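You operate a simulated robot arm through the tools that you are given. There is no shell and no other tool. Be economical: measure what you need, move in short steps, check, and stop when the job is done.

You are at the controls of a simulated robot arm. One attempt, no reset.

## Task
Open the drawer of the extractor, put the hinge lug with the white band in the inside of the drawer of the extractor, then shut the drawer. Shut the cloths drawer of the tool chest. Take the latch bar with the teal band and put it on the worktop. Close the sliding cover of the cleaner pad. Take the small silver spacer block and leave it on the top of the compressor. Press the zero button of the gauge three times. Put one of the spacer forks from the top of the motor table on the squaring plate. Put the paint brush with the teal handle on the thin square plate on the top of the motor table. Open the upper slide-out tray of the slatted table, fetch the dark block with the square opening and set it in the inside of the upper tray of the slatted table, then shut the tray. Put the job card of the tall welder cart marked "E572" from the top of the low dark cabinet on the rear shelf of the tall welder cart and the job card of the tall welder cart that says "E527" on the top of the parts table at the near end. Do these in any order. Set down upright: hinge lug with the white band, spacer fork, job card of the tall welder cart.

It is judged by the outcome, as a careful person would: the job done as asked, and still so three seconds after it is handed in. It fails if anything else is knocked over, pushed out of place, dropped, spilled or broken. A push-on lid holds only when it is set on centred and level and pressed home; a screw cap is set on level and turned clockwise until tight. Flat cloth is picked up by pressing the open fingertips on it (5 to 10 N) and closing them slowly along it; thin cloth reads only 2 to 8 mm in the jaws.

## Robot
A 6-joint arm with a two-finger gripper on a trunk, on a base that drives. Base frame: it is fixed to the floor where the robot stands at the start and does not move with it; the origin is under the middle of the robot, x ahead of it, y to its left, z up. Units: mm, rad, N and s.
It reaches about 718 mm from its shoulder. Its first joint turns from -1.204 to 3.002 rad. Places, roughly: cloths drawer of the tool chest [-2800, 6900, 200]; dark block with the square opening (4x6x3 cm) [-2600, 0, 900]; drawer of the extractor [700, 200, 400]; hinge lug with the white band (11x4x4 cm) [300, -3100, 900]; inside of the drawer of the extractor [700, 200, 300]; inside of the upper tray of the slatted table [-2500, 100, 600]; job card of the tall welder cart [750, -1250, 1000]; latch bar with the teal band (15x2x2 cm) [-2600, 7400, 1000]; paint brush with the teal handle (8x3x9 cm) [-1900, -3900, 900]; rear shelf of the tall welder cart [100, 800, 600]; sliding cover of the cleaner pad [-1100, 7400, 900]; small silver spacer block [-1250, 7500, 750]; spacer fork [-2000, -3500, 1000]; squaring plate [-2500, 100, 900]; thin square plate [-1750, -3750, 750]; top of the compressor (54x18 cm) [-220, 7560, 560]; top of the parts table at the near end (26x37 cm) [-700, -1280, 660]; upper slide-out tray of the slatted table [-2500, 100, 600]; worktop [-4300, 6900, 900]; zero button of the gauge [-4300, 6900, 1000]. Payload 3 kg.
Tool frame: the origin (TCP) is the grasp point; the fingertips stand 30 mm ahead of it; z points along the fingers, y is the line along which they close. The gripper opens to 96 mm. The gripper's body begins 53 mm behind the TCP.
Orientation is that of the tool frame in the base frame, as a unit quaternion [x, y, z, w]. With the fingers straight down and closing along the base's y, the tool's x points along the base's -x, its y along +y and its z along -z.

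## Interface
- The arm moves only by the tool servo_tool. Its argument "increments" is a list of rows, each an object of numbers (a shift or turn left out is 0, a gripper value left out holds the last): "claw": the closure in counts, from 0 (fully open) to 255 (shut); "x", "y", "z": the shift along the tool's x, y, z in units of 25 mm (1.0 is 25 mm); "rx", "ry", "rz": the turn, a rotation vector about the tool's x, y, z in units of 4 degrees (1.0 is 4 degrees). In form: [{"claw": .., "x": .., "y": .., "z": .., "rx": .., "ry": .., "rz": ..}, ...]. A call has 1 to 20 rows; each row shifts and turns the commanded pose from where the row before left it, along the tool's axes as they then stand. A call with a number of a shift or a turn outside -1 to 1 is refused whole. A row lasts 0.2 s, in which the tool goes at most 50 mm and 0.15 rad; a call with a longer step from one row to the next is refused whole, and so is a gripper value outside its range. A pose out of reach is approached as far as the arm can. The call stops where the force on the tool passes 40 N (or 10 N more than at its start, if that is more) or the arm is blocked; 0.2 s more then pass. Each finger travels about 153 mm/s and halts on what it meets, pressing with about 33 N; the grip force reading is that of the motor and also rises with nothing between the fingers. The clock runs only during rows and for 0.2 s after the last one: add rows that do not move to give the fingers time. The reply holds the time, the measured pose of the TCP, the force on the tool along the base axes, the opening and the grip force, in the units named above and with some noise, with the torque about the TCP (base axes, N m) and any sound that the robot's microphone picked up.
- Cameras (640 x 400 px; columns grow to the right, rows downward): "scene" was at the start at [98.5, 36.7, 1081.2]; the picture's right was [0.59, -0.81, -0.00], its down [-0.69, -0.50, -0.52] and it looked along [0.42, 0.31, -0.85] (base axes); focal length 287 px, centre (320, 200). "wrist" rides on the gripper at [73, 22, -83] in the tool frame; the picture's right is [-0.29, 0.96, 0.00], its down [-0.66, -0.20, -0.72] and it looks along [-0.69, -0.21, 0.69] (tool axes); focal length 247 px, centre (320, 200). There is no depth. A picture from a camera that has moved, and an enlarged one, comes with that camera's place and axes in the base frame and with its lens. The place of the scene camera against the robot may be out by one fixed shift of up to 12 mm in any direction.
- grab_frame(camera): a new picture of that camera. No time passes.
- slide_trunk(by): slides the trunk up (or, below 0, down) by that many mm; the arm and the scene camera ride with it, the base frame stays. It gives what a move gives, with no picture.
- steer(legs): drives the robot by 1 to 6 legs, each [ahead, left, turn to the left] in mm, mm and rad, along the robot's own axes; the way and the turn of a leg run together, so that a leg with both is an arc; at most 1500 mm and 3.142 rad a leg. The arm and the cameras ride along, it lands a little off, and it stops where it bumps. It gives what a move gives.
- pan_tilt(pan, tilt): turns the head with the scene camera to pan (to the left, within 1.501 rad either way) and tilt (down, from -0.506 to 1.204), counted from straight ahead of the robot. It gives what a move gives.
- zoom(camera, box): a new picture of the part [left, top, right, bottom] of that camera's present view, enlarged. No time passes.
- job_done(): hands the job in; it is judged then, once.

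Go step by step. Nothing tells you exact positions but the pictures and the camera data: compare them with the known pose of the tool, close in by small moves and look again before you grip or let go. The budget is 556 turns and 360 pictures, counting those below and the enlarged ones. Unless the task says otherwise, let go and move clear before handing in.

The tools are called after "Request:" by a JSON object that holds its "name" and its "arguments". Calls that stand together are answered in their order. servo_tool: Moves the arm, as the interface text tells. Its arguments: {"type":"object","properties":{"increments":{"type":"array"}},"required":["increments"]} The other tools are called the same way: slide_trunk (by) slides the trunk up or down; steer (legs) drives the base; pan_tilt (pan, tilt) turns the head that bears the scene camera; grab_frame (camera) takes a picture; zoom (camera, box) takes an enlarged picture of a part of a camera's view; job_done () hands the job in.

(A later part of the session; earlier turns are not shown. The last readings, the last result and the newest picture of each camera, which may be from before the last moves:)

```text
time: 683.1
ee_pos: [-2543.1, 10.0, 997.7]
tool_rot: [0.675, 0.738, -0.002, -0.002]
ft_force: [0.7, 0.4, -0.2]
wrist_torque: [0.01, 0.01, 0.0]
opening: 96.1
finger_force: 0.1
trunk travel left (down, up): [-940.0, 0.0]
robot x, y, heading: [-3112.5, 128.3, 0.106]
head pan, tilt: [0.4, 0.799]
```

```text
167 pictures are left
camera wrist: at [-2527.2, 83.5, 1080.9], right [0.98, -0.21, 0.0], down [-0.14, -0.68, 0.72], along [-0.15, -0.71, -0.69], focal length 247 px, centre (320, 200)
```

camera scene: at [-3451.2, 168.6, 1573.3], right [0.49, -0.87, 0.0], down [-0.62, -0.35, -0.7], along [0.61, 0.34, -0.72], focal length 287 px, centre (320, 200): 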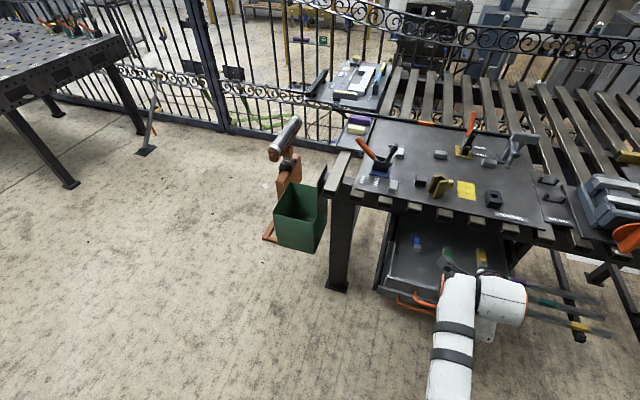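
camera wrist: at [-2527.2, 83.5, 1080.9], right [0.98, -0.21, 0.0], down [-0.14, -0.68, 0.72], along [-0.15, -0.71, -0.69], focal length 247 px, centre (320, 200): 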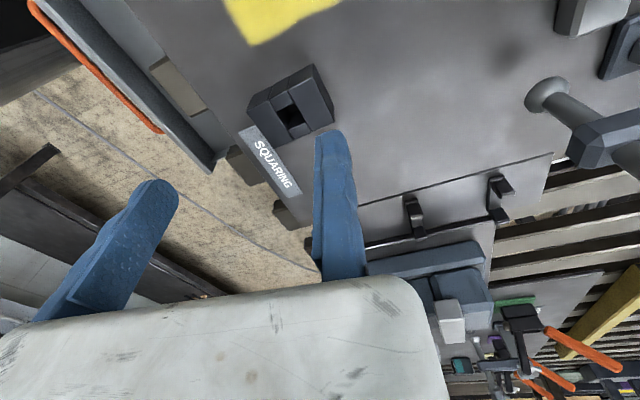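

Request:
{"name": "servo_tool", "arguments": {"increments": [{"y": 0.35, "x": -0.15}, {"y": 0.3, "x": -0.15}]}}

Request:
{"name": "slide_trunk", "arguments": {"by": -62}}

Request:
{"name": "grab_frame", "arguments": {"camera": "wrist"}}

```text
time: 683.8
ee_pos: [-2527.9, 3.3, 997.8]
tool_rot: [0.675, 0.738, -0.001, -0.001]
ft_force: [-0.4, 0.3, 0.4]
wrist_torque: [0.02, -0.02, 0.0]
opening: 96.0
finger_force: 0.1
out of reach, approached as far as the arm can: row 2
trunk travel left (down, up): [-940.0, 0.0]
robot x, y, heading: [-3110.5, 129.1, 0.111]
head pan, tilt: [0.4, 0.799]
```

```text
time: 684.8
ee_pos: [-2529.4, 3.5, 937.5]
tool_rot: [0.675, 0.738, -0.002, -0.002]
ft_force: [0.3, 0.2, -0.4]
wrist_torque: [-0.01, 0.05, 0.02]
opening: 96.2
finger_force: 0.1
trunk travel left (down, up): [-878.0, 62.0]
robot x, y, heading: [-3110.9, 128.8, 0.103]
head pan, tilt: [0.4, 0.799]
```

```text
166 pictures are left
camera wrist: at [-2513.1, 76.7, 1019.2], right [0.98, -0.21, -0.01], down [-0.14, -0.68, 0.72], along [-0.15, -0.71, -0.69], focal length 247 px, centre (320, 200)
```

wrist: 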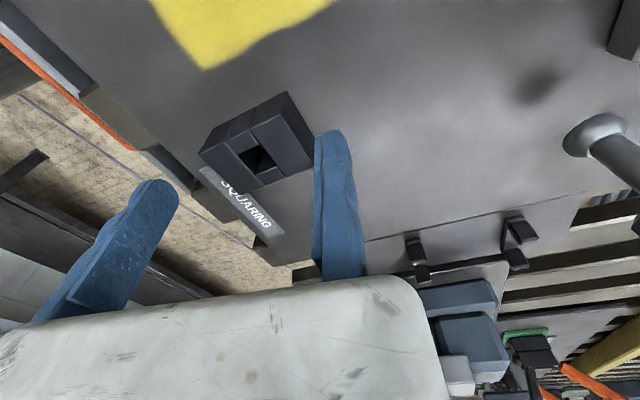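

Request:
{"name": "slide_trunk", "arguments": {"by": -35}}

Request:
{"name": "servo_tool", "arguments": {"increments": [{"claw": 50}, {"claw": 80}, {"claw": 110}, {"claw": 160}, {"claw": 240}, {"claw": 240}]}}

Request:
{"name": "grab_frame", "arguments": {"camera": "wrist"}}

```text
time: 685.6
ee_pos: [-2528.5, 2.4, 900.8]
tool_rot: [0.675, 0.738, -0.002, -0.002]
ft_force: [0.2, 0.6, 0.0]
wrist_torque: [-0.03, -0.01, -0.01]
opening: 96.2
finger_force: 0.1
trunk travel left (down, up): [-843.0, 97.0]
robot x, y, heading: [-3116.5, 128.1, 0.105]
head pan, tilt: [0.4, 0.799]
```

```text
time: 687.0
ee_pos: [-2528.4, 2.5, 900.9]
tool_rot: [0.675, 0.738, -0.002, -0.002]
ft_force: [-1.7, 0.4, 1.8]
wrist_torque: [0.04, -0.03, -0.03]
opening: 59.9
finger_force: 32.8
trunk travel left (down, up): [-843.0, 97.0]
robot x, y, heading: [-3114.1, 129.5, 0.108]
head pan, tilt: [0.4, 0.799]
```

```text
165 pictures are left
camera wrist: at [-2513.4, 76.9, 984.4], right [0.98, -0.21, -0.01], down [-0.14, -0.68, 0.72], along [-0.15, -0.71, -0.69], focal length 247 px, centre (320, 200)
```

wrist: 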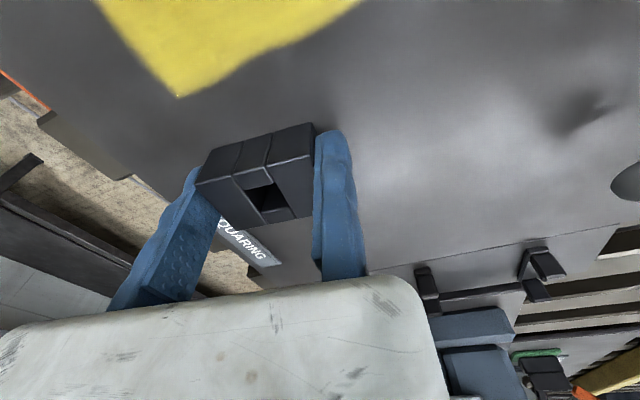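

Request:
{"name": "slide_trunk", "arguments": {"by": 95}}

Request:
{"name": "steer", "arguments": {"legs": [[-232, 55, 0]]}}

Request:
{"name": "grab_frame", "arguments": {"camera": "wrist"}}

```text
time: 688.2
ee_pos: [-2528.0, 3.0, 995.9]
tool_rot: [0.675, 0.738, -0.002, -0.003]
ft_force: [0.8, -0.3, -6.1]
wrist_torque: [0.09, -0.16, -0.02]
opening: 59.6
finger_force: 33.3
trunk travel left (down, up): [-938.0, 2.0]
robot x, y, heading: [-3110.0, 128.5, 0.107]
head pan, tilt: [0.4, 0.799]
```

```text
time: 690.0
ee_pos: [-2762.6, 33.3, 994.1]
tool_rot: [0.674, 0.739, -0.002, -0.004]
ft_force: [-0.7, 1.0, -5.0]
wrist_torque: [0.06, -0.14, 0.0]
opening: 59.8
finger_force: 32.6
trunk travel left (down, up): [-938.0, 2.0]
robot x, y, heading: [-3350.0, 157.8, 0.109]
head pan, tilt: [0.4, 0.799]
```

```text
164 pictures are left
camera wrist: at [-2746.6, 107.5, 1077.7], right [0.98, -0.2, -0.01], down [-0.13, -0.68, 0.72], along [-0.15, -0.71, -0.69], focal length 247 px, centre (320, 200)
```

wrist: 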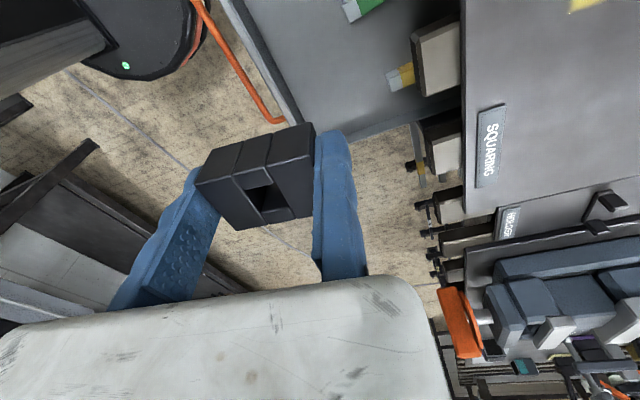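

Request:
{"name": "slide_trunk", "arguments": {"by": -290}}

Request:
{"name": "grab_frame", "arguments": {"camera": "wrist"}}

Request:
{"name": "grab_frame", "arguments": {"camera": "scene"}}

```text
time: 692.9
ee_pos: [-2764.1, 34.5, 706.0]
tool_rot: [0.674, 0.739, -0.003, -0.002]
ft_force: [-0.7, -0.1, -5.2]
wrist_torque: [0.05, -0.13, -0.01]
opening: 59.6
finger_force: 33.1
trunk travel left (down, up): [-648.0, 292.0]
robot x, y, heading: [-3350.0, 157.9, 0.111]
head pan, tilt: [0.4, 0.799]
```

```text
163 pictures are left
camera wrist: at [-2748.2, 107.7, 788.5], right [0.98, -0.2, -0.01], down [-0.14, -0.68, 0.72], along [-0.15, -0.71, -0.69], focal length 247 px, centre (320, 200)
```

wrist: 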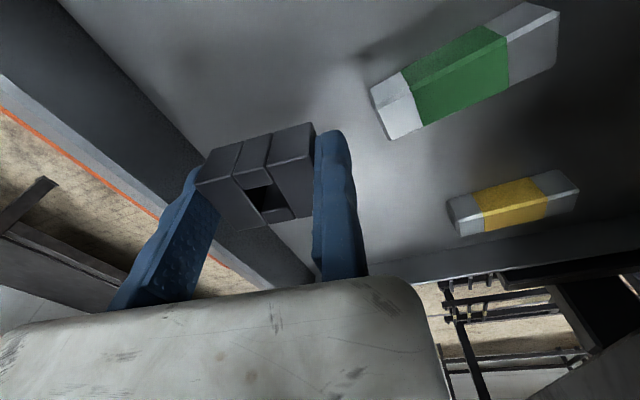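

```text
162 pictures are left
camera scene: at [-3234.9, 198.4, 1281.3], right [0.49, -0.87, 0.0], down [-0.63, -0.35, -0.7], along [0.61, 0.34, -0.72], focal length 287 px, centre (320, 200)
```

scene: 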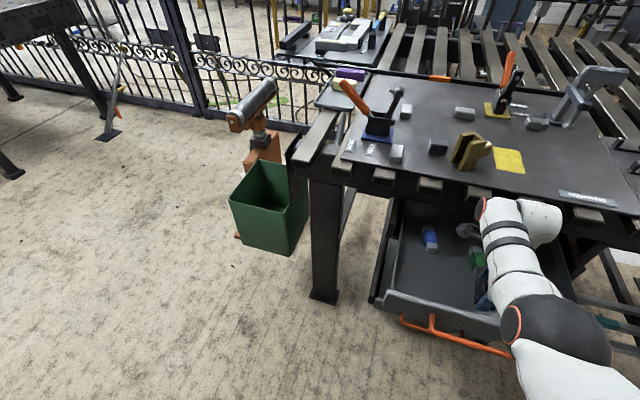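

Request:
{"name": "slide_trunk", "arguments": {"by": -25}}

Request:
{"name": "servo_tool", "arguments": {"increments": [{"z": 0.15}, {"z": 0.15}, {"z": 0.15}, {"z": 0.15}, {"z": 0.15}, {"z": 0.15}, {"z": 0.15}, {"z": 0.15}, {"z": 0.15}]}}

```text
time: 693.6
ee_pos: [-2763.8, 33.8, 680.0]
tool_rot: [0.674, 0.738, -0.002, -0.002]
ft_force: [0.1, -0.3, -5.0]
wrist_torque: [0.03, -0.17, -0.04]
opening: 59.8
finger_force: 33.0
trunk travel left (down, up): [-623.0, 317.0]
robot x, y, heading: [-3350.0, 157.2, 0.115]
head pan, tilt: [0.4, 0.799]
```

```text
time: 694.8
ee_pos: [-2766.9, 33.0, 672.2]
tool_rot: [0.674, 0.739, 0.001, 0.002]
ft_force: [-2.9, 0.7, 21.4]
wrist_torque: [0.25, 1.63, -0.11]
opening: 59.6
finger_force: 33.5
out of reach, approached as far as the arm can: row 3
trunk travel left (down, up): [-623.0, 317.0]
robot x, y, heading: [-3347.6, 160.7, 0.112]
head pan, tilt: [0.4, 0.799]
stopped in row 5: the force on the tool passed its limit at 43 N (the readings are from after the stop); the commanded pose is now the measured one
```

Request:
{"name": "grab_frame", "arguments": {"camera": "wrist"}}

```text
161 pictures are left
camera wrist: at [-2753.0, 107.7, 755.4], right [0.98, -0.2, 0.01], down [-0.14, -0.67, 0.72], along [-0.14, -0.71, -0.69], focal length 247 px, centre (320, 200)
```

wrist: 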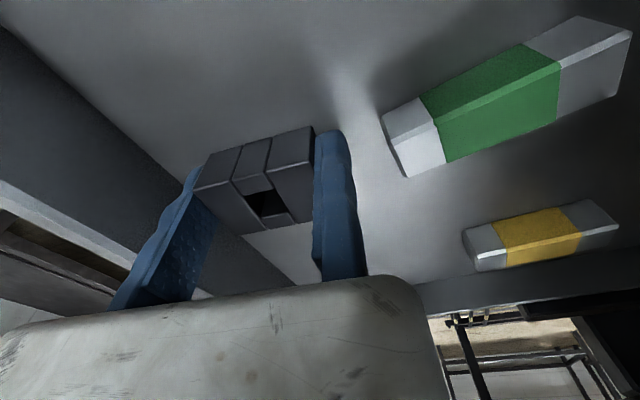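

Touching the tray floor. Release and rise.

Request:
{"name": "servo_tool", "arguments": {"increments": [{"z": -0.04}, {"claw": 90}, {"claw": 82}, {"claw": 78, "y": 0.12}, {"claw": 78}]}}

Request:
{"name": "slide_trunk", "arguments": {"by": 90}}

Request:
{"name": "grab_frame", "arguments": {"camera": "wrist"}}

```text
time: 696.0
ee_pos: [-2767.6, 32.8, 672.3]
tool_rot: [0.674, 0.739, 0.001, 0.003]
ft_force: [5.7, 0.1, 28.0]
wrist_torque: [-0.07, 1.69, 0.16]
opening: 60.5
finger_force: 0.0
out of reach, approached as far as the arm can: row 4
trunk travel left (down, up): [-623.0, 317.0]
robot x, y, heading: [-3348.3, 158.0, 0.111]
head pan, tilt: [0.4, 0.799]
```

```text
time: 697.3
ee_pos: [-2766.5, 33.4, 759.4]
tool_rot: [0.674, 0.739, 0.0, 0.001]
ft_force: [-1.3, 0.0, 0.5]
wrist_torque: [0.01, 0.02, -0.02]
opening: 66.6
finger_force: 0.1
trunk travel left (down, up): [-713.0, 227.0]
robot x, y, heading: [-3348.6, 155.6, 0.112]
head pan, tilt: [0.4, 0.799]
```

```text
160 pictures are left
camera wrist: at [-2751.6, 107.0, 842.0], right [0.98, -0.2, 0.0], down [-0.14, -0.68, 0.72], along [-0.15, -0.71, -0.69], focal length 247 px, centre (320, 200)
```

wrist: 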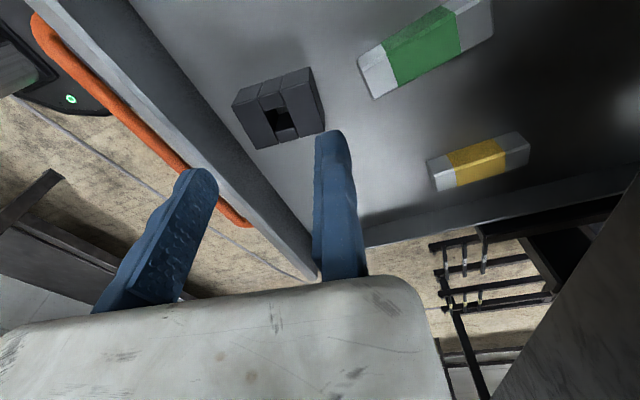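

The block is in the tray. Now shut it: go in front of the bar, tilt the tool, and push.

Request:
{"name": "steer", "arguments": {"legs": [[-200, 0, 0]]}}

Request:
{"name": "servo_tool", "arguments": {"increments": [{"rx": -1, "claw": 255}, {"rx": -1}, {"rx": -1}, {"rx": -1}, {"rx": -1}, {"rx": -1}, {"rx": -1}, {"rx": -0.5}]}}

Request:
{"name": "slide_trunk", "arguments": {"by": -92}}

Request:
{"name": "grab_frame", "arguments": {"camera": "wrist"}}

```text
time: 698.9
ee_pos: [-2964.1, 11.2, 759.6]
tool_rot: [0.673, 0.739, 0.0, 0.001]
ft_force: [0.3, -0.5, -0.2]
wrist_torque: [0.0, -0.03, -0.03]
opening: 66.7
finger_force: 0.1
trunk travel left (down, up): [-713.0, 227.0]
robot x, y, heading: [-3546.6, 135.6, 0.111]
head pan, tilt: [0.4, 0.799]
```

```text
time: 700.7
ee_pos: [-2895.0, 15.8, 730.4]
tool_rot: [0.649, 0.715, 0.191, 0.175]
ft_force: [0.0, -0.3, -0.3]
wrist_torque: [0.02, -0.01, 0.02]
opening: 0.3
finger_force: 32.8
out of reach, approached as far as the arm can: row 1, 2, 3, 4, 5, 6, 7, 8
trunk travel left (down, up): [-713.0, 227.0]
robot x, y, heading: [-3545.1, 134.3, 0.112]
head pan, tilt: [0.4, 0.799]
```

```text
time: 701.3
ee_pos: [-2885.9, 18.1, 717.2]
tool_rot: [0.645, 0.711, 0.205, 0.189]
ft_force: [-2.9, 3.2, 18.0]
wrist_torque: [0.32, -0.33, 0.09]
opening: 0.0
finger_force: 33.4
trunk travel left (down, up): [-684.0, 256.0]
robot x, y, heading: [-3549.6, 133.2, 0.115]
head pan, tilt: [0.4, 0.799]
stopped: the force on the tool passed its limit at 51 N (the readings are from after the stop); the commanded pose is now the measured one
```

```text
159 pictures are left
camera wrist: at [-2918.9, 87.9, 798.4], right [0.83, -0.21, 0.51], down [-0.49, -0.71, 0.5], along [0.26, -0.67, -0.69], focal length 247 px, centre (320, 200)
```

wrist: 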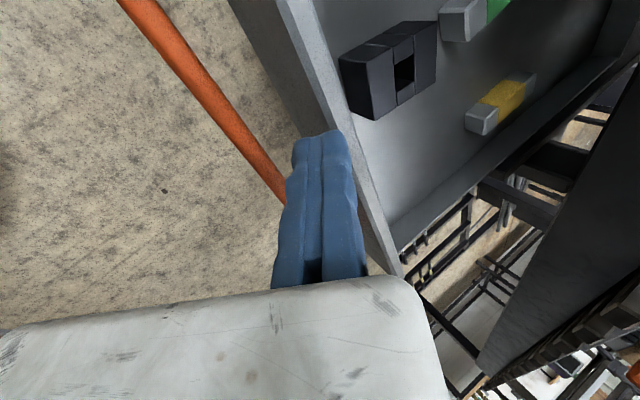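

Request:
{"name": "slide_trunk", "arguments": {"by": 30}}

Request:
{"name": "steer", "arguments": {"legs": [[-75, 0, 0]]}}

Request:
{"name": "slide_trunk", "arguments": {"by": -75}}

Request:
{"name": "grab_frame", "arguments": {"camera": "wrist"}}

```text
time: 702.0
ee_pos: [-2885.7, 16.2, 739.9]
tool_rot: [0.647, 0.712, 0.2, 0.184]
ft_force: [-0.3, -0.2, 0.1]
wrist_torque: [0.01, 0.01, 0.0]
opening: 0.3
finger_force: 32.6
trunk travel left (down, up): [-714.0, 226.0]
robot x, y, heading: [-3547.6, 140.0, 0.111]
head pan, tilt: [0.4, 0.799]
```

```text
time: 703.1
ee_pos: [-2963.6, 7.6, 740.0]
tool_rot: [0.647, 0.712, 0.2, 0.185]
ft_force: [0.6, 0.1, 1.2]
wrist_torque: [0.01, 0.02, 0.0]
opening: 0.2
finger_force: 33.2
trunk travel left (down, up): [-714.0, 226.0]
robot x, y, heading: [-3622.2, 128.3, 0.114]
head pan, tilt: [0.4, 0.799]
```

```text
time: 704.2
ee_pos: [-2960.5, 7.3, 666.3]
tool_rot: [0.647, 0.712, 0.2, 0.185]
ft_force: [0.8, -0.1, -0.8]
wrist_torque: [0.0, 0.01, 0.01]
opening: 0.0
finger_force: 32.8
trunk travel left (down, up): [-639.0, 301.0]
robot x, y, heading: [-3620.2, 127.8, 0.112]
head pan, tilt: [0.4, 0.799]
```

```text
158 pictures are left
camera wrist: at [-2994.1, 77.2, 748.5], right [0.84, -0.21, 0.5], down [-0.49, -0.71, 0.51], along [0.25, -0.67, -0.7], focal length 247 px, centre (320, 200)
```

wrist: 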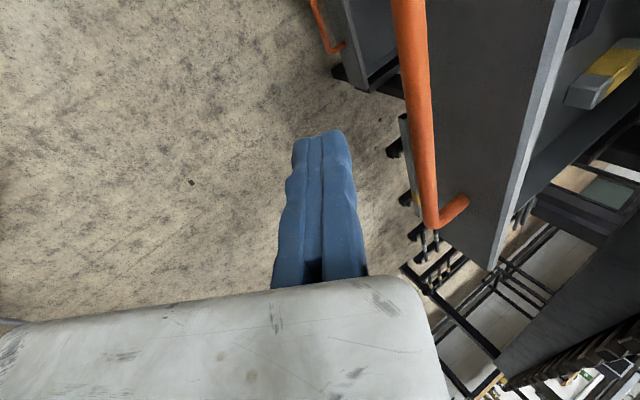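

Request:
{"name": "steer", "arguments": {"legs": [[120, 0, 0]]}}

Request:
{"name": "steer", "arguments": {"legs": [[80, 0, 0]]}}

Request:
{"name": "grab_frame", "arguments": {"camera": "scene"}}

```text
time: 705.4
ee_pos: [-2842.9, 20.9, 666.4]
tool_rot: [0.647, 0.712, 0.201, 0.185]
ft_force: [-0.1, -0.5, -0.5]
wrist_torque: [0.0, 0.01, 0.05]
opening: 0.0
finger_force: 33.2
trunk travel left (down, up): [-639.0, 301.0]
robot x, y, heading: [-3500.4, 139.6, 0.116]
head pan, tilt: [0.4, 0.799]
```

```text
time: 706.5
ee_pos: [-2762.9, 30.1, 666.8]
tool_rot: [0.647, 0.712, 0.2, 0.185]
ft_force: [-0.2, 0.2, -0.4]
wrist_torque: [-0.02, -0.01, 0.01]
opening: 0.1
finger_force: 32.9
trunk travel left (down, up): [-639.0, 301.0]
robot x, y, heading: [-3426.1, 146.5, 0.114]
head pan, tilt: [0.4, 0.799]
```

```text
157 pictures are left
camera scene: at [-3310.4, 190.0, 1272.1], right [0.49, -0.87, 0.0], down [-0.63, -0.35, -0.7], along [0.61, 0.34, -0.72], focal length 287 px, centre (320, 200)
```

scene: 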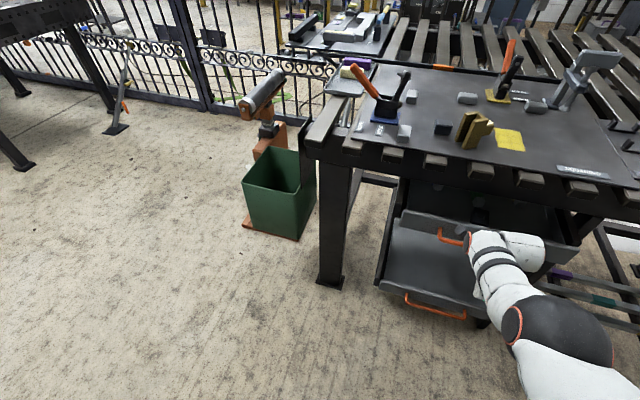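

Almost shut. Push the last part in small steps until it resists.

Request:
{"name": "steer", "arguments": {"legs": [[25, 0, 0]]}}

Request:
{"name": "steer", "arguments": {"legs": [[12, 0, 0]]}}

Request:
{"name": "steer", "arguments": {"legs": [[10, 0, 0]]}}

```text
time: 707.3
ee_pos: [-2739.6, 31.2, 666.6]
tool_rot: [0.648, 0.711, 0.202, 0.186]
ft_force: [0.6, -0.4, -0.4]
wrist_torque: [-0.01, -0.01, -0.04]
opening: 0.2
finger_force: 32.7
trunk travel left (down, up): [-639.0, 301.0]
robot x, y, heading: [-3400.5, 150.0, 0.107]
head pan, tilt: [0.4, 0.799]
```

```text
time: 708.0
ee_pos: [-2731.4, 31.7, 664.4]
tool_rot: [0.649, 0.712, 0.197, 0.183]
ft_force: [-25.0, -3.6, -14.6]
wrist_torque: [-0.21, 0.3, 0.23]
opening: 0.0
finger_force: 32.8
trunk travel left (down, up): [-639.0, 301.0]
robot x, y, heading: [-3391.5, 155.5, 0.108]
head pan, tilt: [0.4, 0.799]
```

```text
time: 709.0
ee_pos: [-2727.9, 31.4, 656.4]
tool_rot: [0.651, 0.714, 0.19, 0.176]
ft_force: [-1.2, 0.7, 0.4]
wrist_torque: [-0.02, -0.03, 0.01]
opening: 0.2
finger_force: 32.5
trunk travel left (down, up): [-639.0, 301.0]
robot x, y, heading: [-3377.2, 152.3, 0.111]
head pan, tilt: [0.4, 0.799]
stopped in leg 1: the force on the tool passed its limit at 41 N (the readings are from after the stop); the commanded pose is now the measured one
```

Resistance: the tray is home. Back off, straighten the tool, and check.

Request:
{"name": "steer", "arguments": {"legs": [[-250, 0, 0]]}}

Request:
{"name": "servo_tool", "arguments": {"increments": [{"rx": 1, "z": -0.4}, {"rx": 1, "z": -0.4}, {"rx": 1, "z": -0.4}, {"rx": 1, "z": -0.4}, {"rx": 1, "z": -0.4}, {"rx": 1, "z": -0.4}, {"rx": 1, "z": -0.4}, {"rx": 0.5, "z": -0.4}]}}

Request:
{"name": "slide_trunk", "arguments": {"by": 300}}

Request:
{"name": "grab_frame", "arguments": {"camera": "scene"}}

```text
time: 710.8
ee_pos: [-2977.7, 4.4, 656.5]
tool_rot: [0.651, 0.714, 0.19, 0.177]
ft_force: [-0.3, 0.5, 0.1]
wrist_torque: [-0.02, 0.0, 0.01]
opening: 0.0
finger_force: 33.2
trunk travel left (down, up): [-639.0, 301.0]
robot x, y, heading: [-3631.4, 127.8, 0.111]
head pan, tilt: [0.4, 0.799]
```

```text
time: 712.6
ee_pos: [-3029.9, -2.9, 741.9]
tool_rot: [0.674, 0.739, -0.002, 0.002]
ft_force: [-0.1, 1.0, 0.5]
wrist_torque: [0.01, 0.0, 0.02]
opening: 0.0
finger_force: 33.0
out of reach, approached as far as the arm can: row 3, 4, 5, 6, 7
trunk travel left (down, up): [-639.0, 301.0]
robot x, y, heading: [-3628.3, 126.4, 0.104]
head pan, tilt: [0.4, 0.799]
```

```text
time: 715.6
ee_pos: [-3028.0, -3.3, 1040.3]
tool_rot: [0.674, 0.738, -0.003, 0.002]
ft_force: [0.4, 0.1, 0.2]
wrist_torque: [-0.02, 0.03, -0.01]
opening: 0.0
finger_force: 33.2
trunk travel left (down, up): [-939.0, 1.0]
robot x, y, heading: [-3631.8, 129.5, 0.107]
head pan, tilt: [0.4, 0.799]
```

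```text
156 pictures are left
camera scene: at [-3515.7, 167.4, 1572.2], right [0.49, -0.87, 0.0], down [-0.63, -0.35, -0.7], along [0.61, 0.34, -0.72], focal length 287 px, centre (320, 200)
```

scene: 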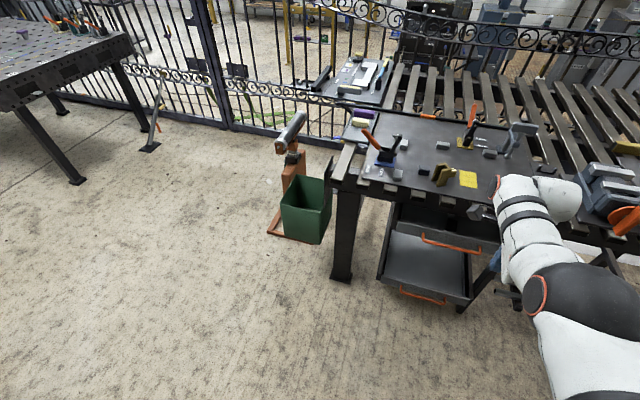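

Tray shut, fork still upright. Now to the north cluster: turn north and look.

Request:
{"name": "servo_tool", "arguments": {"increments": [{"y": -1, "claw": 0}, {"y": -1}, {"y": -1}, {"y": -1}]}}

Request:
{"name": "steer", "arguments": {"legs": [[0, 0, 1.46]]}}

Request:
{"name": "pan_tilt", "arguments": {"pan": 0.0, "tilt": 0.3}}

Request:
{"name": "grab_frame", "arguments": {"camera": "scene"}}

```text
time: 716.6
ee_pos: [-3127.9, -11.5, 1041.6]
tool_rot: [0.674, 0.739, -0.003, 0.001]
ft_force: [-0.2, 0.0, -0.2]
wrist_torque: [0.02, -0.01, 0.0]
opening: 96.0
finger_force: 0.0
out of reach, approached as far as the arm can: row 1
trunk travel left (down, up): [-939.0, 1.0]
robot x, y, heading: [-3633.5, 124.8, 0.104]
head pan, tilt: [0.4, 0.799]
```

```text
time: 720.6
ee_pos: [-3434.3, 609.3, 1042.7]
tool_rot: [0.012, 1.0, 0.0, 0.003]
ft_force: [0.1, -0.1, -0.4]
wrist_torque: [0.03, -0.02, -0.01]
opening: 96.1
finger_force: 0.1
trunk travel left (down, up): [-939.0, 1.0]
robot x, y, heading: [-3633.0, 126.7, 1.564]
head pan, tilt: [0.4, 0.799]
```

```text
time: 721.5
ee_pos: [-3435.2, 607.9, 1042.9]
tool_rot: [0.012, 1.0, 0.0, 0.002]
ft_force: [0.0, -0.5, 0.1]
wrist_torque: [0.0, 0.0, -0.03]
opening: 95.8
finger_force: 0.1
trunk travel left (down, up): [-939.0, 1.0]
robot x, y, heading: [-3627.5, 125.1, 1.562]
head pan, tilt: [0.0, 0.3]
```

```text
155 pictures are left
camera scene: at [-3635.0, 266.2, 1616.5], right [1.0, -0.01, 0.0], down [0.0, -0.3, -0.95], along [0.01, 0.95, -0.3], focal length 287 px, centre (320, 200)
```

scene: 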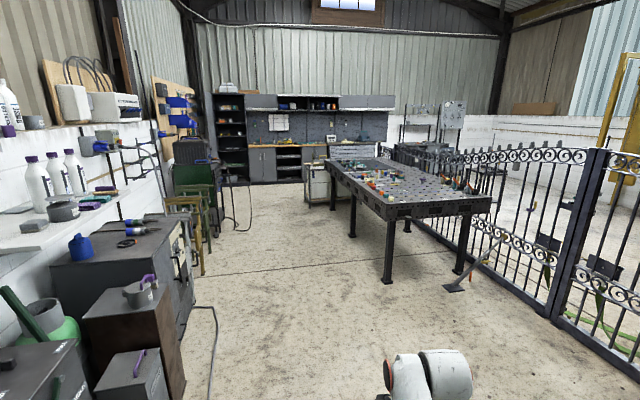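

Request:
{"name": "steer", "arguments": {"legs": [[1500, 0, 0], [1500, 400, 0]]}}

Request:
{"name": "grab_frame", "arguments": {"camera": "scene"}}

```text
refused: leg 2 is longer than a leg can be; nothing moved
```

```text
154 pictures are left
camera scene: at [-3635.0, 266.2, 1616.5], right [1.0, -0.01, 0.0], down [0.0, -0.3, -0.95], along [0.01, 0.95, -0.3], focal length 287 px, centre (320, 200)
```

scene: 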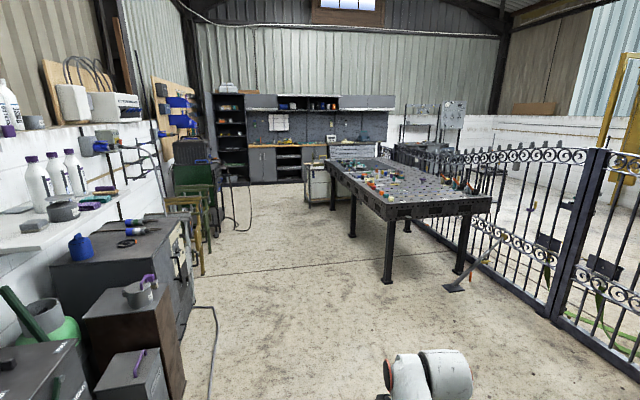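

Request:
{"name": "steer", "arguments": {"legs": [[1500, 0, 0], [1400, 350, 0], [400, 100, 0]]}}

Request:
{"name": "grab_frame", "arguments": {"camera": "scene"}}

```text
time: 737.9
ee_pos: [-3858.2, 3915.1, 1041.7]
tool_rot: [0.013, 1.0, 0.0, 0.002]
ft_force: [0.1, 0.3, -0.5]
wrist_torque: [0.01, 0.0, 0.0]
opening: 95.9
finger_force: 0.0
trunk travel left (down, up): [-939.0, 1.0]
robot x, y, heading: [-4051.8, 3430.5, 1.562]
head pan, tilt: [0.0, 0.3]
```

```text
153 pictures are left
camera scene: at [-4059.5, 3571.6, 1616.7], right [1.0, -0.01, 0.0], down [0.0, -0.29, -0.96], along [0.01, 0.96, -0.29], focal length 287 px, centre (320, 200)
```

scene: 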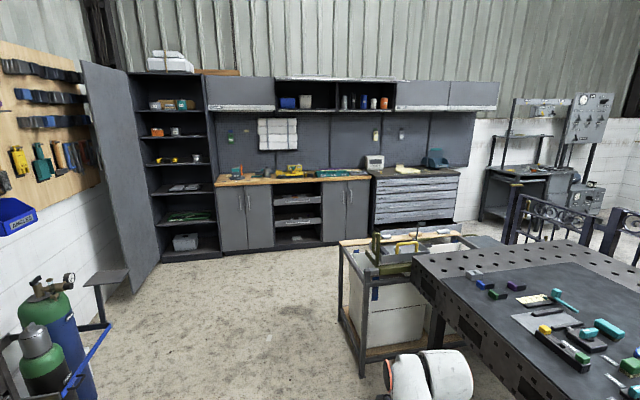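

Request:
{"name": "zoom", "arguments": {"camera": "scene", "box": [200, 100, 480, 250]}}

```text
2.29 times, centred on (340, 175) of scene
camera zoom: at [-4059.5, 3571.6, 1616.7], right [1.0, -0.01, 0.0], down [0.0, -0.29, -0.96], along [0.01, 0.96, -0.29], focal length 655 px, centre (274, 257)
```

zoom: 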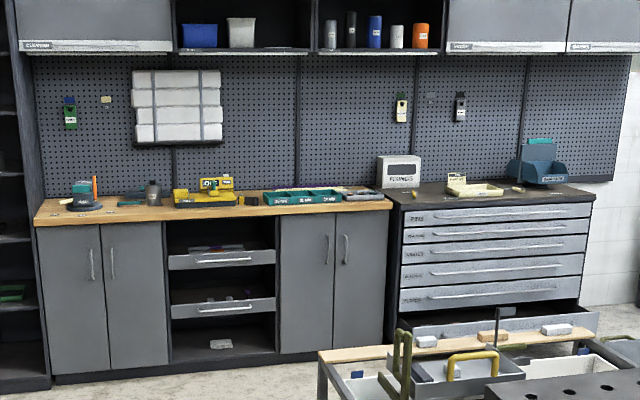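

The gauge (yellow) sits on the worktop; the chest's bottom drawer is open. Drive to the worktop first.

Request:
{"name": "steer", "arguments": {"legs": [[800, 500, 0], [1500, 0, 0], [500, 0, 0]]}}

Request:
{"name": "pan_tilt", "arguments": {"pan": -0.3, "tilt": 0.6}}

Request:
{"name": "grab_frame", "arguments": {"camera": "scene"}}

```text
time: 752.4
ee_pos: [-4314.0, 6718.9, 1041.9]
tool_rot: [0.018, 1.0, 0.0, 0.003]
ft_force: [0.7, -0.3, -0.5]
wrist_torque: [0.03, 0.0, 0.03]
opening: 96.1
finger_force: 0.0
trunk travel left (down, up): [-939.0, 1.0]
robot x, y, heading: [-4513.7, 6237.5, 1.554]
head pan, tilt: [0.0, 0.3]
```

```text
time: 753.2
ee_pos: [-4313.2, 6718.0, 1042.4]
tool_rot: [0.017, 1.0, 0.0, 0.002]
ft_force: [0.2, 0.2, 0.1]
wrist_torque: [0.0, 0.0, -0.03]
opening: 96.1
finger_force: 0.0
trunk travel left (down, up): [-939.0, 1.0]
robot x, y, heading: [-4514.9, 6236.1, 1.552]
head pan, tilt: [-0.3, 0.6]
```

```text
151 pictures are left
camera scene: at [-4491.2, 6369.2, 1589.1], right [0.95, -0.31, 0.0], down [-0.18, -0.54, -0.83], along [0.26, 0.78, -0.56], focal length 287 px, centre (320, 200)
```

scene: 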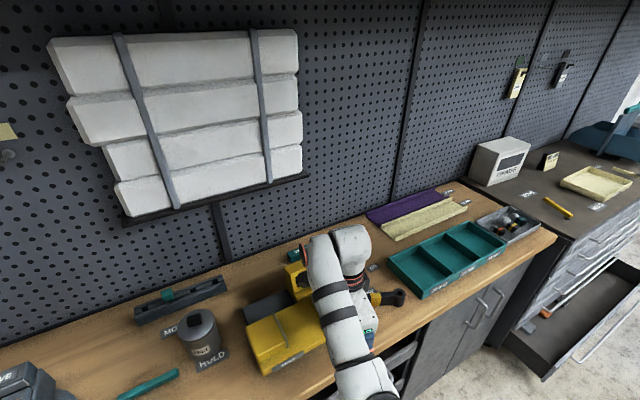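

Request:
{"name": "steer", "arguments": {"legs": [[0, 330, 0]]}}

Request:
{"name": "pan_tilt", "arguments": {"pan": -0.6, "tilt": 0.6}}

Request:
{"name": "zoom", "arguments": {"camera": "scene", "box": [280, 150, 540, 350]}}

```text
time: 755.4
ee_pos: [-4635.9, 6724.5, 1041.5]
tool_rot: [0.018, 1.0, 0.0, 0.002]
ft_force: [0.3, -0.6, 0.2]
wrist_torque: [-0.03, 0.03, 0.0]
opening: 95.9
finger_force: 0.1
trunk travel left (down, up): [-939.0, 1.0]
robot x, y, heading: [-4837.8, 6241.9, 1.552]
head pan, tilt: [-0.3, 0.6]
```

```text
time: 756.1
ee_pos: [-4638.6, 6723.3, 1042.0]
tool_rot: [0.019, 1.0, -0.001, 0.003]
ft_force: [-0.6, 0.6, -0.3]
wrist_torque: [-0.01, 0.03, -0.01]
opening: 96.3
finger_force: 0.1
trunk travel left (down, up): [-939.0, 1.0]
robot x, y, heading: [-4833.3, 6245.7, 1.558]
head pan, tilt: [-0.6, 0.6]
```

```text
2.00 times, centred on (410, 250) of scene
camera zoom: at [-4793.3, 6362.6, 1589.1], right [0.82, -0.58, 0.0], down [-0.33, -0.46, -0.83], along [0.48, 0.67, -0.56], focal length 574 px, centre (140, 100)
```

zoom: 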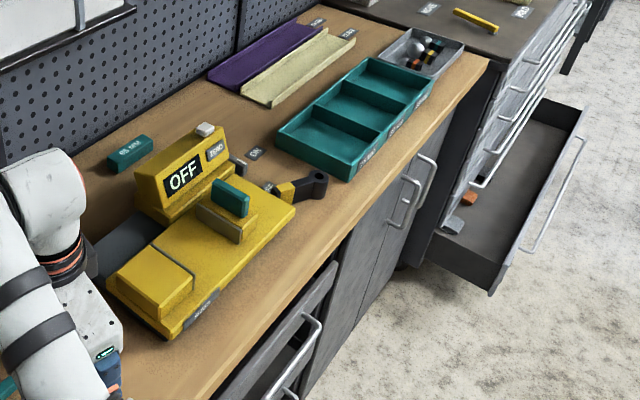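

The gauge's white ZERO button is at ≈(-4253,6931,1000). Close the fingers and move above it.

Request:
{"name": "servo_tool", "arguments": {"increments": [{"z": -0.8, "claw": 255}, {"claw": 255}, {"claw": 255}]}}

Request:
{"name": "steer", "arguments": {"legs": [[0, -385, 0], [150, 0, 0]]}}

Request:
{"name": "grab_frame", "arguments": {"camera": "wrist"}}

```text
time: 757.0
ee_pos: [-4637.5, 6728.6, 1056.6]
tool_rot: [0.018, 1.0, 0.001, 0.003]
ft_force: [-0.2, 0.6, 0.0]
wrist_torque: [0.0, 0.03, 0.03]
opening: 0.0
finger_force: 33.1
out of reach, approached as far as the arm can: row 1
trunk travel left (down, up): [-939.0, 1.0]
robot x, y, heading: [-4831.7, 6248.6, 1.556]
head pan, tilt: [-0.6, 0.6]
```

```text
time: 760.3
ee_pos: [-4260.0, 6874.0, 1056.5]
tool_rot: [0.015, 1.0, 0.002, 0.003]
ft_force: [0.0, -0.3, 0.0]
wrist_torque: [0.02, 0.01, -0.03]
opening: 0.1
finger_force: 33.1
trunk travel left (down, up): [-939.0, 1.0]
robot x, y, heading: [-4454.7, 6386.9, 1.558]
head pan, tilt: [-0.6, 0.6]
```

```text
149 pictures are left
camera wrist: at [-4335.0, 6897.3, 1140.3], right [0.32, 0.95, 0.01], down [0.65, -0.22, 0.73], along [0.69, -0.23, -0.69], focal length 247 px, centre (320, 200)
```

wrist: 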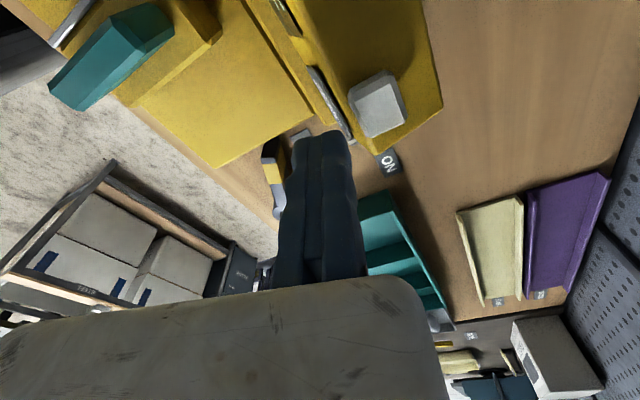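

Request:
{"name": "servo_tool", "arguments": {"increments": [{"y": -0.9}, {"z": -0.5}, {"z": -0.5}]}}

```text
time: 761.1
ee_pos: [-4264.4, 6873.2, 1053.4]
tool_rot: [0.015, 1.0, 0.001, 0.002]
ft_force: [0.5, 0.1, 0.1]
wrist_torque: [0.01, -0.02, -0.03]
opening: 0.0
finger_force: 32.9
out of reach, approached as far as the arm can: row 1, 2, 3
trunk travel left (down, up): [-939.0, 1.0]
robot x, y, heading: [-4458.2, 6386.9, 1.561]
head pan, tilt: [-0.6, 0.6]
```

Request:
{"name": "servo_tool", "arguments": {"increments": [{"rx": -1, "z": -0.3}, {"rx": -1, "z": -0.3}, {"rx": -1, "z": -0.3}, {"rx": -1, "z": -0.3}, {"rx": -1, "z": -0.3}, {"rx": -1, "z": -0.3}, {"rx": -1, "z": -0.3}]}}

Request:
{"name": "grab_frame", "arguments": {"camera": "wrist"}}

```text
time: 762.7
ee_pos: [-4262.5, 6862.0, 1106.9]
tool_rot: [0.014, 0.969, 0.245, 0.009]
ft_force: [0.8, -0.2, -0.8]
wrist_torque: [0.01, 0.01, 0.0]
opening: 0.0
finger_force: 33.1
trunk travel left (down, up): [-939.0, 1.0]
robot x, y, heading: [-4457.9, 6387.7, 1.558]
head pan, tilt: [-0.6, 0.6]
```

```text
148 pictures are left
camera wrist: at [-4338.6, 6843.5, 1190.3], right [0.31, 0.83, 0.46], down [0.64, -0.54, 0.55], along [0.7, 0.12, -0.7], focal length 247 px, centre (320, 200)
```

wrist: 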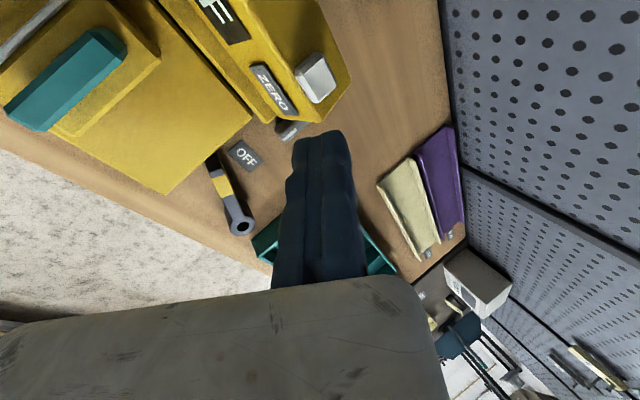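

Request:
{"name": "servo_tool", "arguments": {"increments": [{"x": 0.3, "y": 0.37, "z": 0.5}, {"x": 0.3, "y": 0.37, "z": 0.5}, {"z": 0.5}, {"z": 0.4}]}}

Request:
{"name": "grab_frame", "arguments": {"camera": "wrist"}}

Request:
{"name": "pan_tilt", "arguments": {"pan": -0.3, "tilt": 0.8}}

Request:
{"name": "zoom", "arguments": {"camera": "scene", "box": [220, 150, 420, 300]}}

```text
time: 763.7
ee_pos: [-4277.8, 6900.4, 1073.8]
tool_rot: [0.013, 0.97, 0.244, 0.008]
ft_force: [-0.2, 0.2, 0.7]
wrist_torque: [-0.03, -0.04, 0.02]
opening: 0.2
finger_force: 33.3
trunk travel left (down, up): [-939.0, 1.0]
robot x, y, heading: [-4456.3, 6390.4, 1.563]
head pan, tilt: [-0.6, 0.6]
```

```text
147 pictures are left
camera wrist: at [-4352.9, 6882.3, 1156.7], right [0.31, 0.83, 0.46], down [0.64, -0.54, 0.55], along [0.7, 0.12, -0.7], focal length 247 px, centre (320, 200)
```

wrist: 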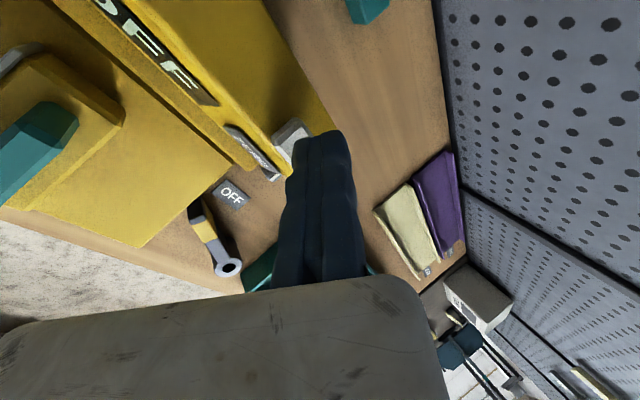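

```text
time: 764.5
ee_pos: [-4277.7, 6901.5, 1073.1]
tool_rot: [0.014, 0.969, 0.245, 0.009]
ft_force: [-0.7, 0.1, 0.5]
wrist_torque: [0.03, -0.03, 0.04]
opening: 0.0
finger_force: 33.1
trunk travel left (down, up): [-939.0, 1.0]
robot x, y, heading: [-4459.8, 6389.5, 1.56]
head pan, tilt: [-0.3, 0.799]
```

```text
2.67 times, centred on (320, 225) of scene
camera zoom: at [-4438.3, 6513.2, 1572.3], right [0.95, -0.31, 0.0], down [-0.22, -0.68, -0.7], along [0.21, 0.66, -0.72], focal length 765 px, centre (320, 133)
```

zoom: 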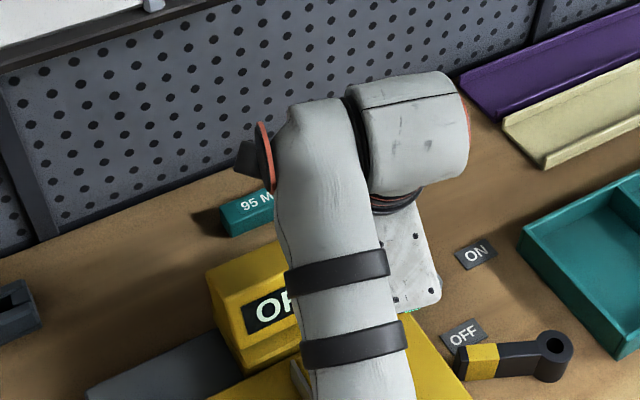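

The tip is over the button. Lower gently until contact.

Request:
{"name": "servo_tool", "arguments": {"increments": [{"z": 0.14, "y": -0.076}, {"z": 0.14, "y": -0.076}, {"z": 0.14, "y": -0.076}, {"z": 0.07, "y": -0.038}]}}

Request:
{"name": "servo_tool", "arguments": {"increments": [{"z": 0.08, "y": -0.043}]}}

Request:
{"name": "servo_tool", "arguments": {"increments": [{"z": 0.08, "y": -0.043}]}}

```text
time: 765.5
ee_pos: [-4278.2, 6901.6, 1059.5]
tool_rot: [0.013, 0.97, 0.244, 0.008]
ft_force: [0.5, 0.6, 2.4]
wrist_torque: [0.02, 0.0, 0.02]
opening: 0.2
finger_force: 32.9
trunk travel left (down, up): [-939.0, 1.0]
robot x, y, heading: [-4458.4, 6389.2, 1.559]
head pan, tilt: [-0.3, 0.799]
heard: click
```

```text
time: 765.9
ee_pos: [-4277.8, 6901.4, 1056.7]
tool_rot: [0.013, 0.97, 0.243, 0.008]
ft_force: [0.4, 0.6, 1.7]
wrist_torque: [0.02, 0.0, -0.01]
opening: 0.2
finger_force: 33.1
trunk travel left (down, up): [-939.0, 1.0]
robot x, y, heading: [-4460.5, 6390.5, 1.561]
head pan, tilt: [-0.3, 0.799]
```

```text
time: 766.3
ee_pos: [-4278.4, 6901.4, 1054.9]
tool_rot: [0.013, 0.969, 0.245, 0.007]
ft_force: [0.8, 3.2, 10.1]
wrist_torque: [0.17, -0.01, -0.03]
opening: 0.1
finger_force: 33.2
trunk travel left (down, up): [-939.0, 1.0]
robot x, y, heading: [-4454.1, 6391.7, 1.558]
head pan, tilt: [-0.3, 0.799]
```

A click: first press. Release fully and press again.

Request:
{"name": "servo_tool", "arguments": {"increments": [{"z": -0.35, "y": 0.19}, {"z": -0.35, "y": 0.19}, {}, {}]}}

Request:
{"name": "servo_tool", "arguments": {"increments": [{"z": 0.14, "y": -0.076}, {"z": 0.14, "y": -0.076}, {"z": 0.14, "y": -0.076}, {"z": 0.14, "y": -0.076}, {}]}}

Request:
{"name": "servo_tool", "arguments": {"increments": [{"z": -0.35, "y": 0.19}, {"z": -0.35, "y": 0.19}, {}, {}]}}

```text
time: 767.3
ee_pos: [-4278.3, 6900.4, 1073.8]
tool_rot: [0.014, 0.97, 0.243, 0.008]
ft_force: [0.1, -0.2, 0.7]
wrist_torque: [-0.04, -0.01, 0.0]
opening: 0.1
finger_force: 33.2
trunk travel left (down, up): [-939.0, 1.0]
robot x, y, heading: [-4457.0, 6389.4, 1.557]
head pan, tilt: [-0.3, 0.799]
```

```text
time: 768.5
ee_pos: [-4278.0, 6900.9, 1058.5]
tool_rot: [0.013, 0.97, 0.244, 0.008]
ft_force: [0.1, 1.3, 2.5]
wrist_torque: [0.03, 0.0, -0.02]
opening: 0.0
finger_force: 33.0
trunk travel left (down, up): [-939.0, 1.0]
robot x, y, heading: [-4458.2, 6389.5, 1.563]
head pan, tilt: [-0.3, 0.799]
heard: click
```

```text
time: 769.5
ee_pos: [-4277.7, 6899.6, 1077.1]
tool_rot: [0.014, 0.97, 0.243, 0.008]
ft_force: [-0.3, -0.3, 0.2]
wrist_torque: [0.0, -0.01, 0.01]
opening: 0.1
finger_force: 33.0
trunk travel left (down, up): [-939.0, 1.0]
robot x, y, heading: [-4458.5, 6388.6, 1.559]
head pan, tilt: [-0.3, 0.799]
```

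Second click. Third press, then release.

Request:
{"name": "servo_tool", "arguments": {"increments": [{"z": 0.16, "y": -0.087}, {"z": 0.16, "y": -0.087}, {"z": 0.16, "y": -0.087}, {"z": 0.15, "y": -0.08}, {}]}}

Request:
{"name": "servo_tool", "arguments": {"increments": [{"z": -0.4, "y": 0.21}, {"z": -0.4, "y": 0.21}, {}, {"z": -0.5}]}}

Request:
{"name": "grab_frame", "arguments": {"camera": "wrist"}}

```text
time: 770.7
ee_pos: [-4278.6, 6900.8, 1061.4]
tool_rot: [0.014, 0.97, 0.243, 0.008]
ft_force: [0.7, 1.7, 1.3]
wrist_torque: [0.04, -0.04, -0.01]
opening: 0.2
finger_force: 33.0
trunk travel left (down, up): [-939.0, 1.0]
robot x, y, heading: [-4457.1, 6389.6, 1.562]
head pan, tilt: [-0.3, 0.799]
```

```text
time: 771.7
ee_pos: [-4273.3, 6894.1, 1094.2]
tool_rot: [0.015, 0.97, 0.243, 0.012]
ft_force: [-0.2, 0.1, 0.7]
wrist_torque: [-0.03, -0.04, -0.01]
opening: 0.2
finger_force: 33.4
trunk travel left (down, up): [-939.0, 1.0]
robot x, y, heading: [-4454.7, 6391.2, 1.563]
head pan, tilt: [-0.3, 0.799]
```

```text
145 pictures are left
camera wrist: at [-4350.3, 6875.6, 1176.2], right [0.31, 0.83, 0.46], down [0.63, -0.54, 0.55], along [0.71, 0.11, -0.7], focal length 247 px, centre (320, 200)
```

wrist: 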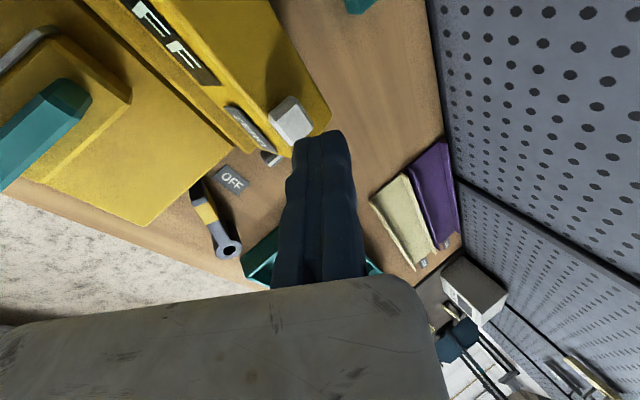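

The third wasn't deep enough (no click). Press again.

Request:
{"name": "servo_tool", "arguments": {"increments": [{"x": 0.1, "y": -0.09, "z": 0.3}, {"x": 0.1, "y": -0.09, "z": 0.3}, {"y": -0.09, "z": 0.3}, {"y": -0.09, "z": 0.3}, {"y": -0.09, "z": 0.22}, {}]}}

```text
time: 773.1
ee_pos: [-4277.2, 6904.9, 1062.2]
tool_rot: [0.015, 0.968, 0.249, 0.015]
ft_force: [-1.4, 0.1, 0.5]
wrist_torque: [0.01, 0.0, 0.02]
opening: 0.0
finger_force: 33.6
trunk travel left (down, up): [-939.0, 1.0]
robot x, y, heading: [-4463.5, 6387.9, 1.561]
head pan, tilt: [-0.3, 0.799]
```

Request:
{"name": "servo_tool", "arguments": {"increments": [{"z": 0.1, "y": -0.1}, {"z": 0.1, "y": -0.06}, {}]}}

```text
time: 773.9
ee_pos: [-4277.1, 6904.8, 1055.3]
tool_rot: [0.014, 0.968, 0.249, 0.015]
ft_force: [-0.1, 3.3, 4.3]
wrist_torque: [0.12, 0.05, -0.05]
opening: 0.0
finger_force: 32.5
trunk travel left (down, up): [-939.0, 1.0]
robot x, y, heading: [-4454.5, 6393.1, 1.56]
head pan, tilt: [-0.3, 0.799]
heard: click
```

Third click. Release, straighten, back off and look at the tool chest.

Request:
{"name": "servo_tool", "arguments": {"increments": [{"z": -0.5, "y": 0.2}, {"z": -0.6}, {"z": -0.8}, {"z": -0.5}]}}

Request:
{"name": "steer", "arguments": {"legs": [[-300, 0, 0], [-200, -700, 0]]}}

Request:
{"name": "servo_tool", "arguments": {"increments": [{"rx": 1}, {"rx": 1}, {"rx": 1}, {"rx": 1}, {"rx": 1}, {"rx": 1}, {"rx": 1}]}}

Request:
{"name": "pan_tilt", "arguments": {"pan": -0.5, "tilt": 0.5}}

Request:
{"name": "grab_frame", "arguments": {"camera": "scene"}}

```text
time: 775.1
ee_pos: [-4254.9, 6875.8, 1107.7]
tool_rot: [0.018, 0.969, 0.241, 0.047]
ft_force: [-0.6, 0.1, 0.2]
wrist_torque: [-0.01, 0.0, 0.01]
opening: 0.0
finger_force: 33.3
trunk travel left (down, up): [-939.0, 1.0]
robot x, y, heading: [-4458.7, 6389.7, 1.564]
head pan, tilt: [-0.3, 0.799]
stopped in row 4: the arm was blocked; the commanded pose is now the measured one
```

```text
time: 780.8
ee_pos: [-3571.7, 6365.2, 1107.3]
tool_rot: [0.012, 0.969, 0.241, 0.044]
ft_force: [0.3, -0.8, -0.8]
wrist_torque: [-0.02, 0.03, 0.01]
opening: 0.1
finger_force: 32.8
trunk travel left (down, up): [-939.0, 1.0]
robot x, y, heading: [-3767.7, 5876.9, 1.576]
head pan, tilt: [-0.3, 0.799]
```

```text
time: 782.4
ee_pos: [-3575.2, 6386.2, 1080.3]
tool_rot: [0.023, 0.999, -0.002, 0.04]
ft_force: [-0.3, -0.2, -0.1]
wrist_torque: [-0.01, 0.0, 0.0]
opening: 0.0
finger_force: 32.6
out of reach, approached as far as the arm can: row 5, 6, 7
trunk travel left (down, up): [-939.0, 1.0]
robot x, y, heading: [-3767.0, 5880.1, 1.573]
head pan, tilt: [-0.3, 0.799]
```

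```text
time: 783.1
ee_pos: [-3575.2, 6384.6, 1081.5]
tool_rot: [0.022, 0.999, 0.001, 0.041]
ft_force: [0.7, -0.3, 0.5]
wrist_torque: [-0.01, -0.03, 0.03]
opening: 0.0
finger_force: 32.5
trunk travel left (down, up): [-939.0, 1.0]
robot x, y, heading: [-3768.3, 5880.0, 1.576]
head pan, tilt: [-0.499, 0.499]
```

```text
144 pictures are left
camera scene: at [-3730.9, 6003.6, 1598.1], right [0.88, -0.48, 0.0], down [-0.23, -0.42, -0.88], along [0.42, 0.77, -0.48], focal length 287 px, centre (320, 200)
```

scene: 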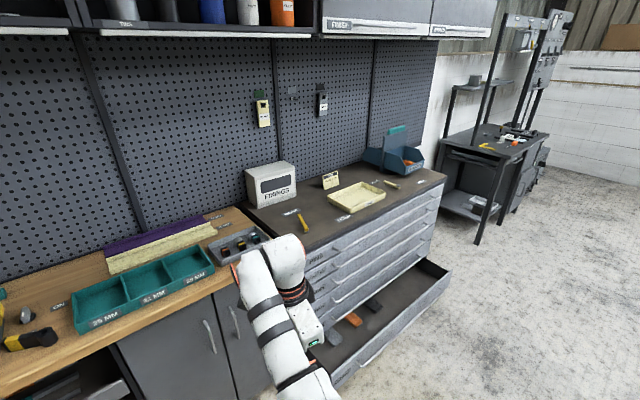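

Request:
{"name": "zoom", "arguments": {"camera": "scene", "box": [230, 110, 470, 250]}}

Request:
{"name": "zoom", "arguments": {"camera": "scene", "box": [430, 70, 590, 240]}}

```text
2.67 times, centred on (350, 180) of scene
camera zoom: at [-3730.9, 6003.6, 1598.1], right [0.88, -0.48, 0.0], down [-0.23, -0.42, -0.88], along [0.42, 0.77, -0.48], focal length 765 px, centre (240, 253)
```

zoom: 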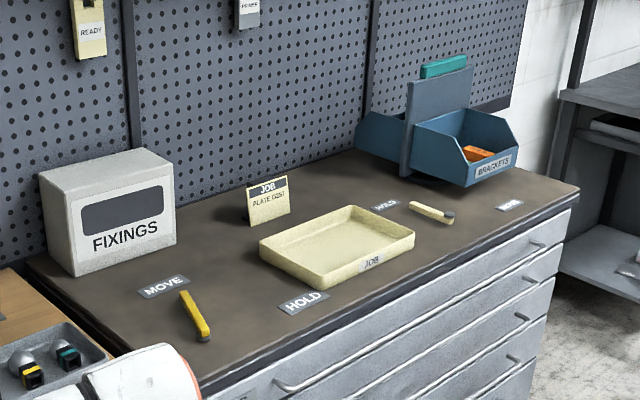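

```text
2.35 times, centred on (510, 155) of scene
camera zoom: at [-3730.9, 6003.6, 1598.1], right [0.88, -0.48, 0.0], down [-0.23, -0.42, -0.88], along [0.42, 0.77, -0.48], focal length 675 px, centre (-127, 306)
```

zoom: 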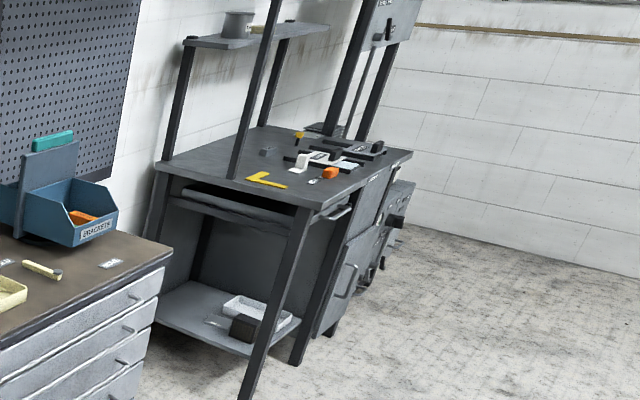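

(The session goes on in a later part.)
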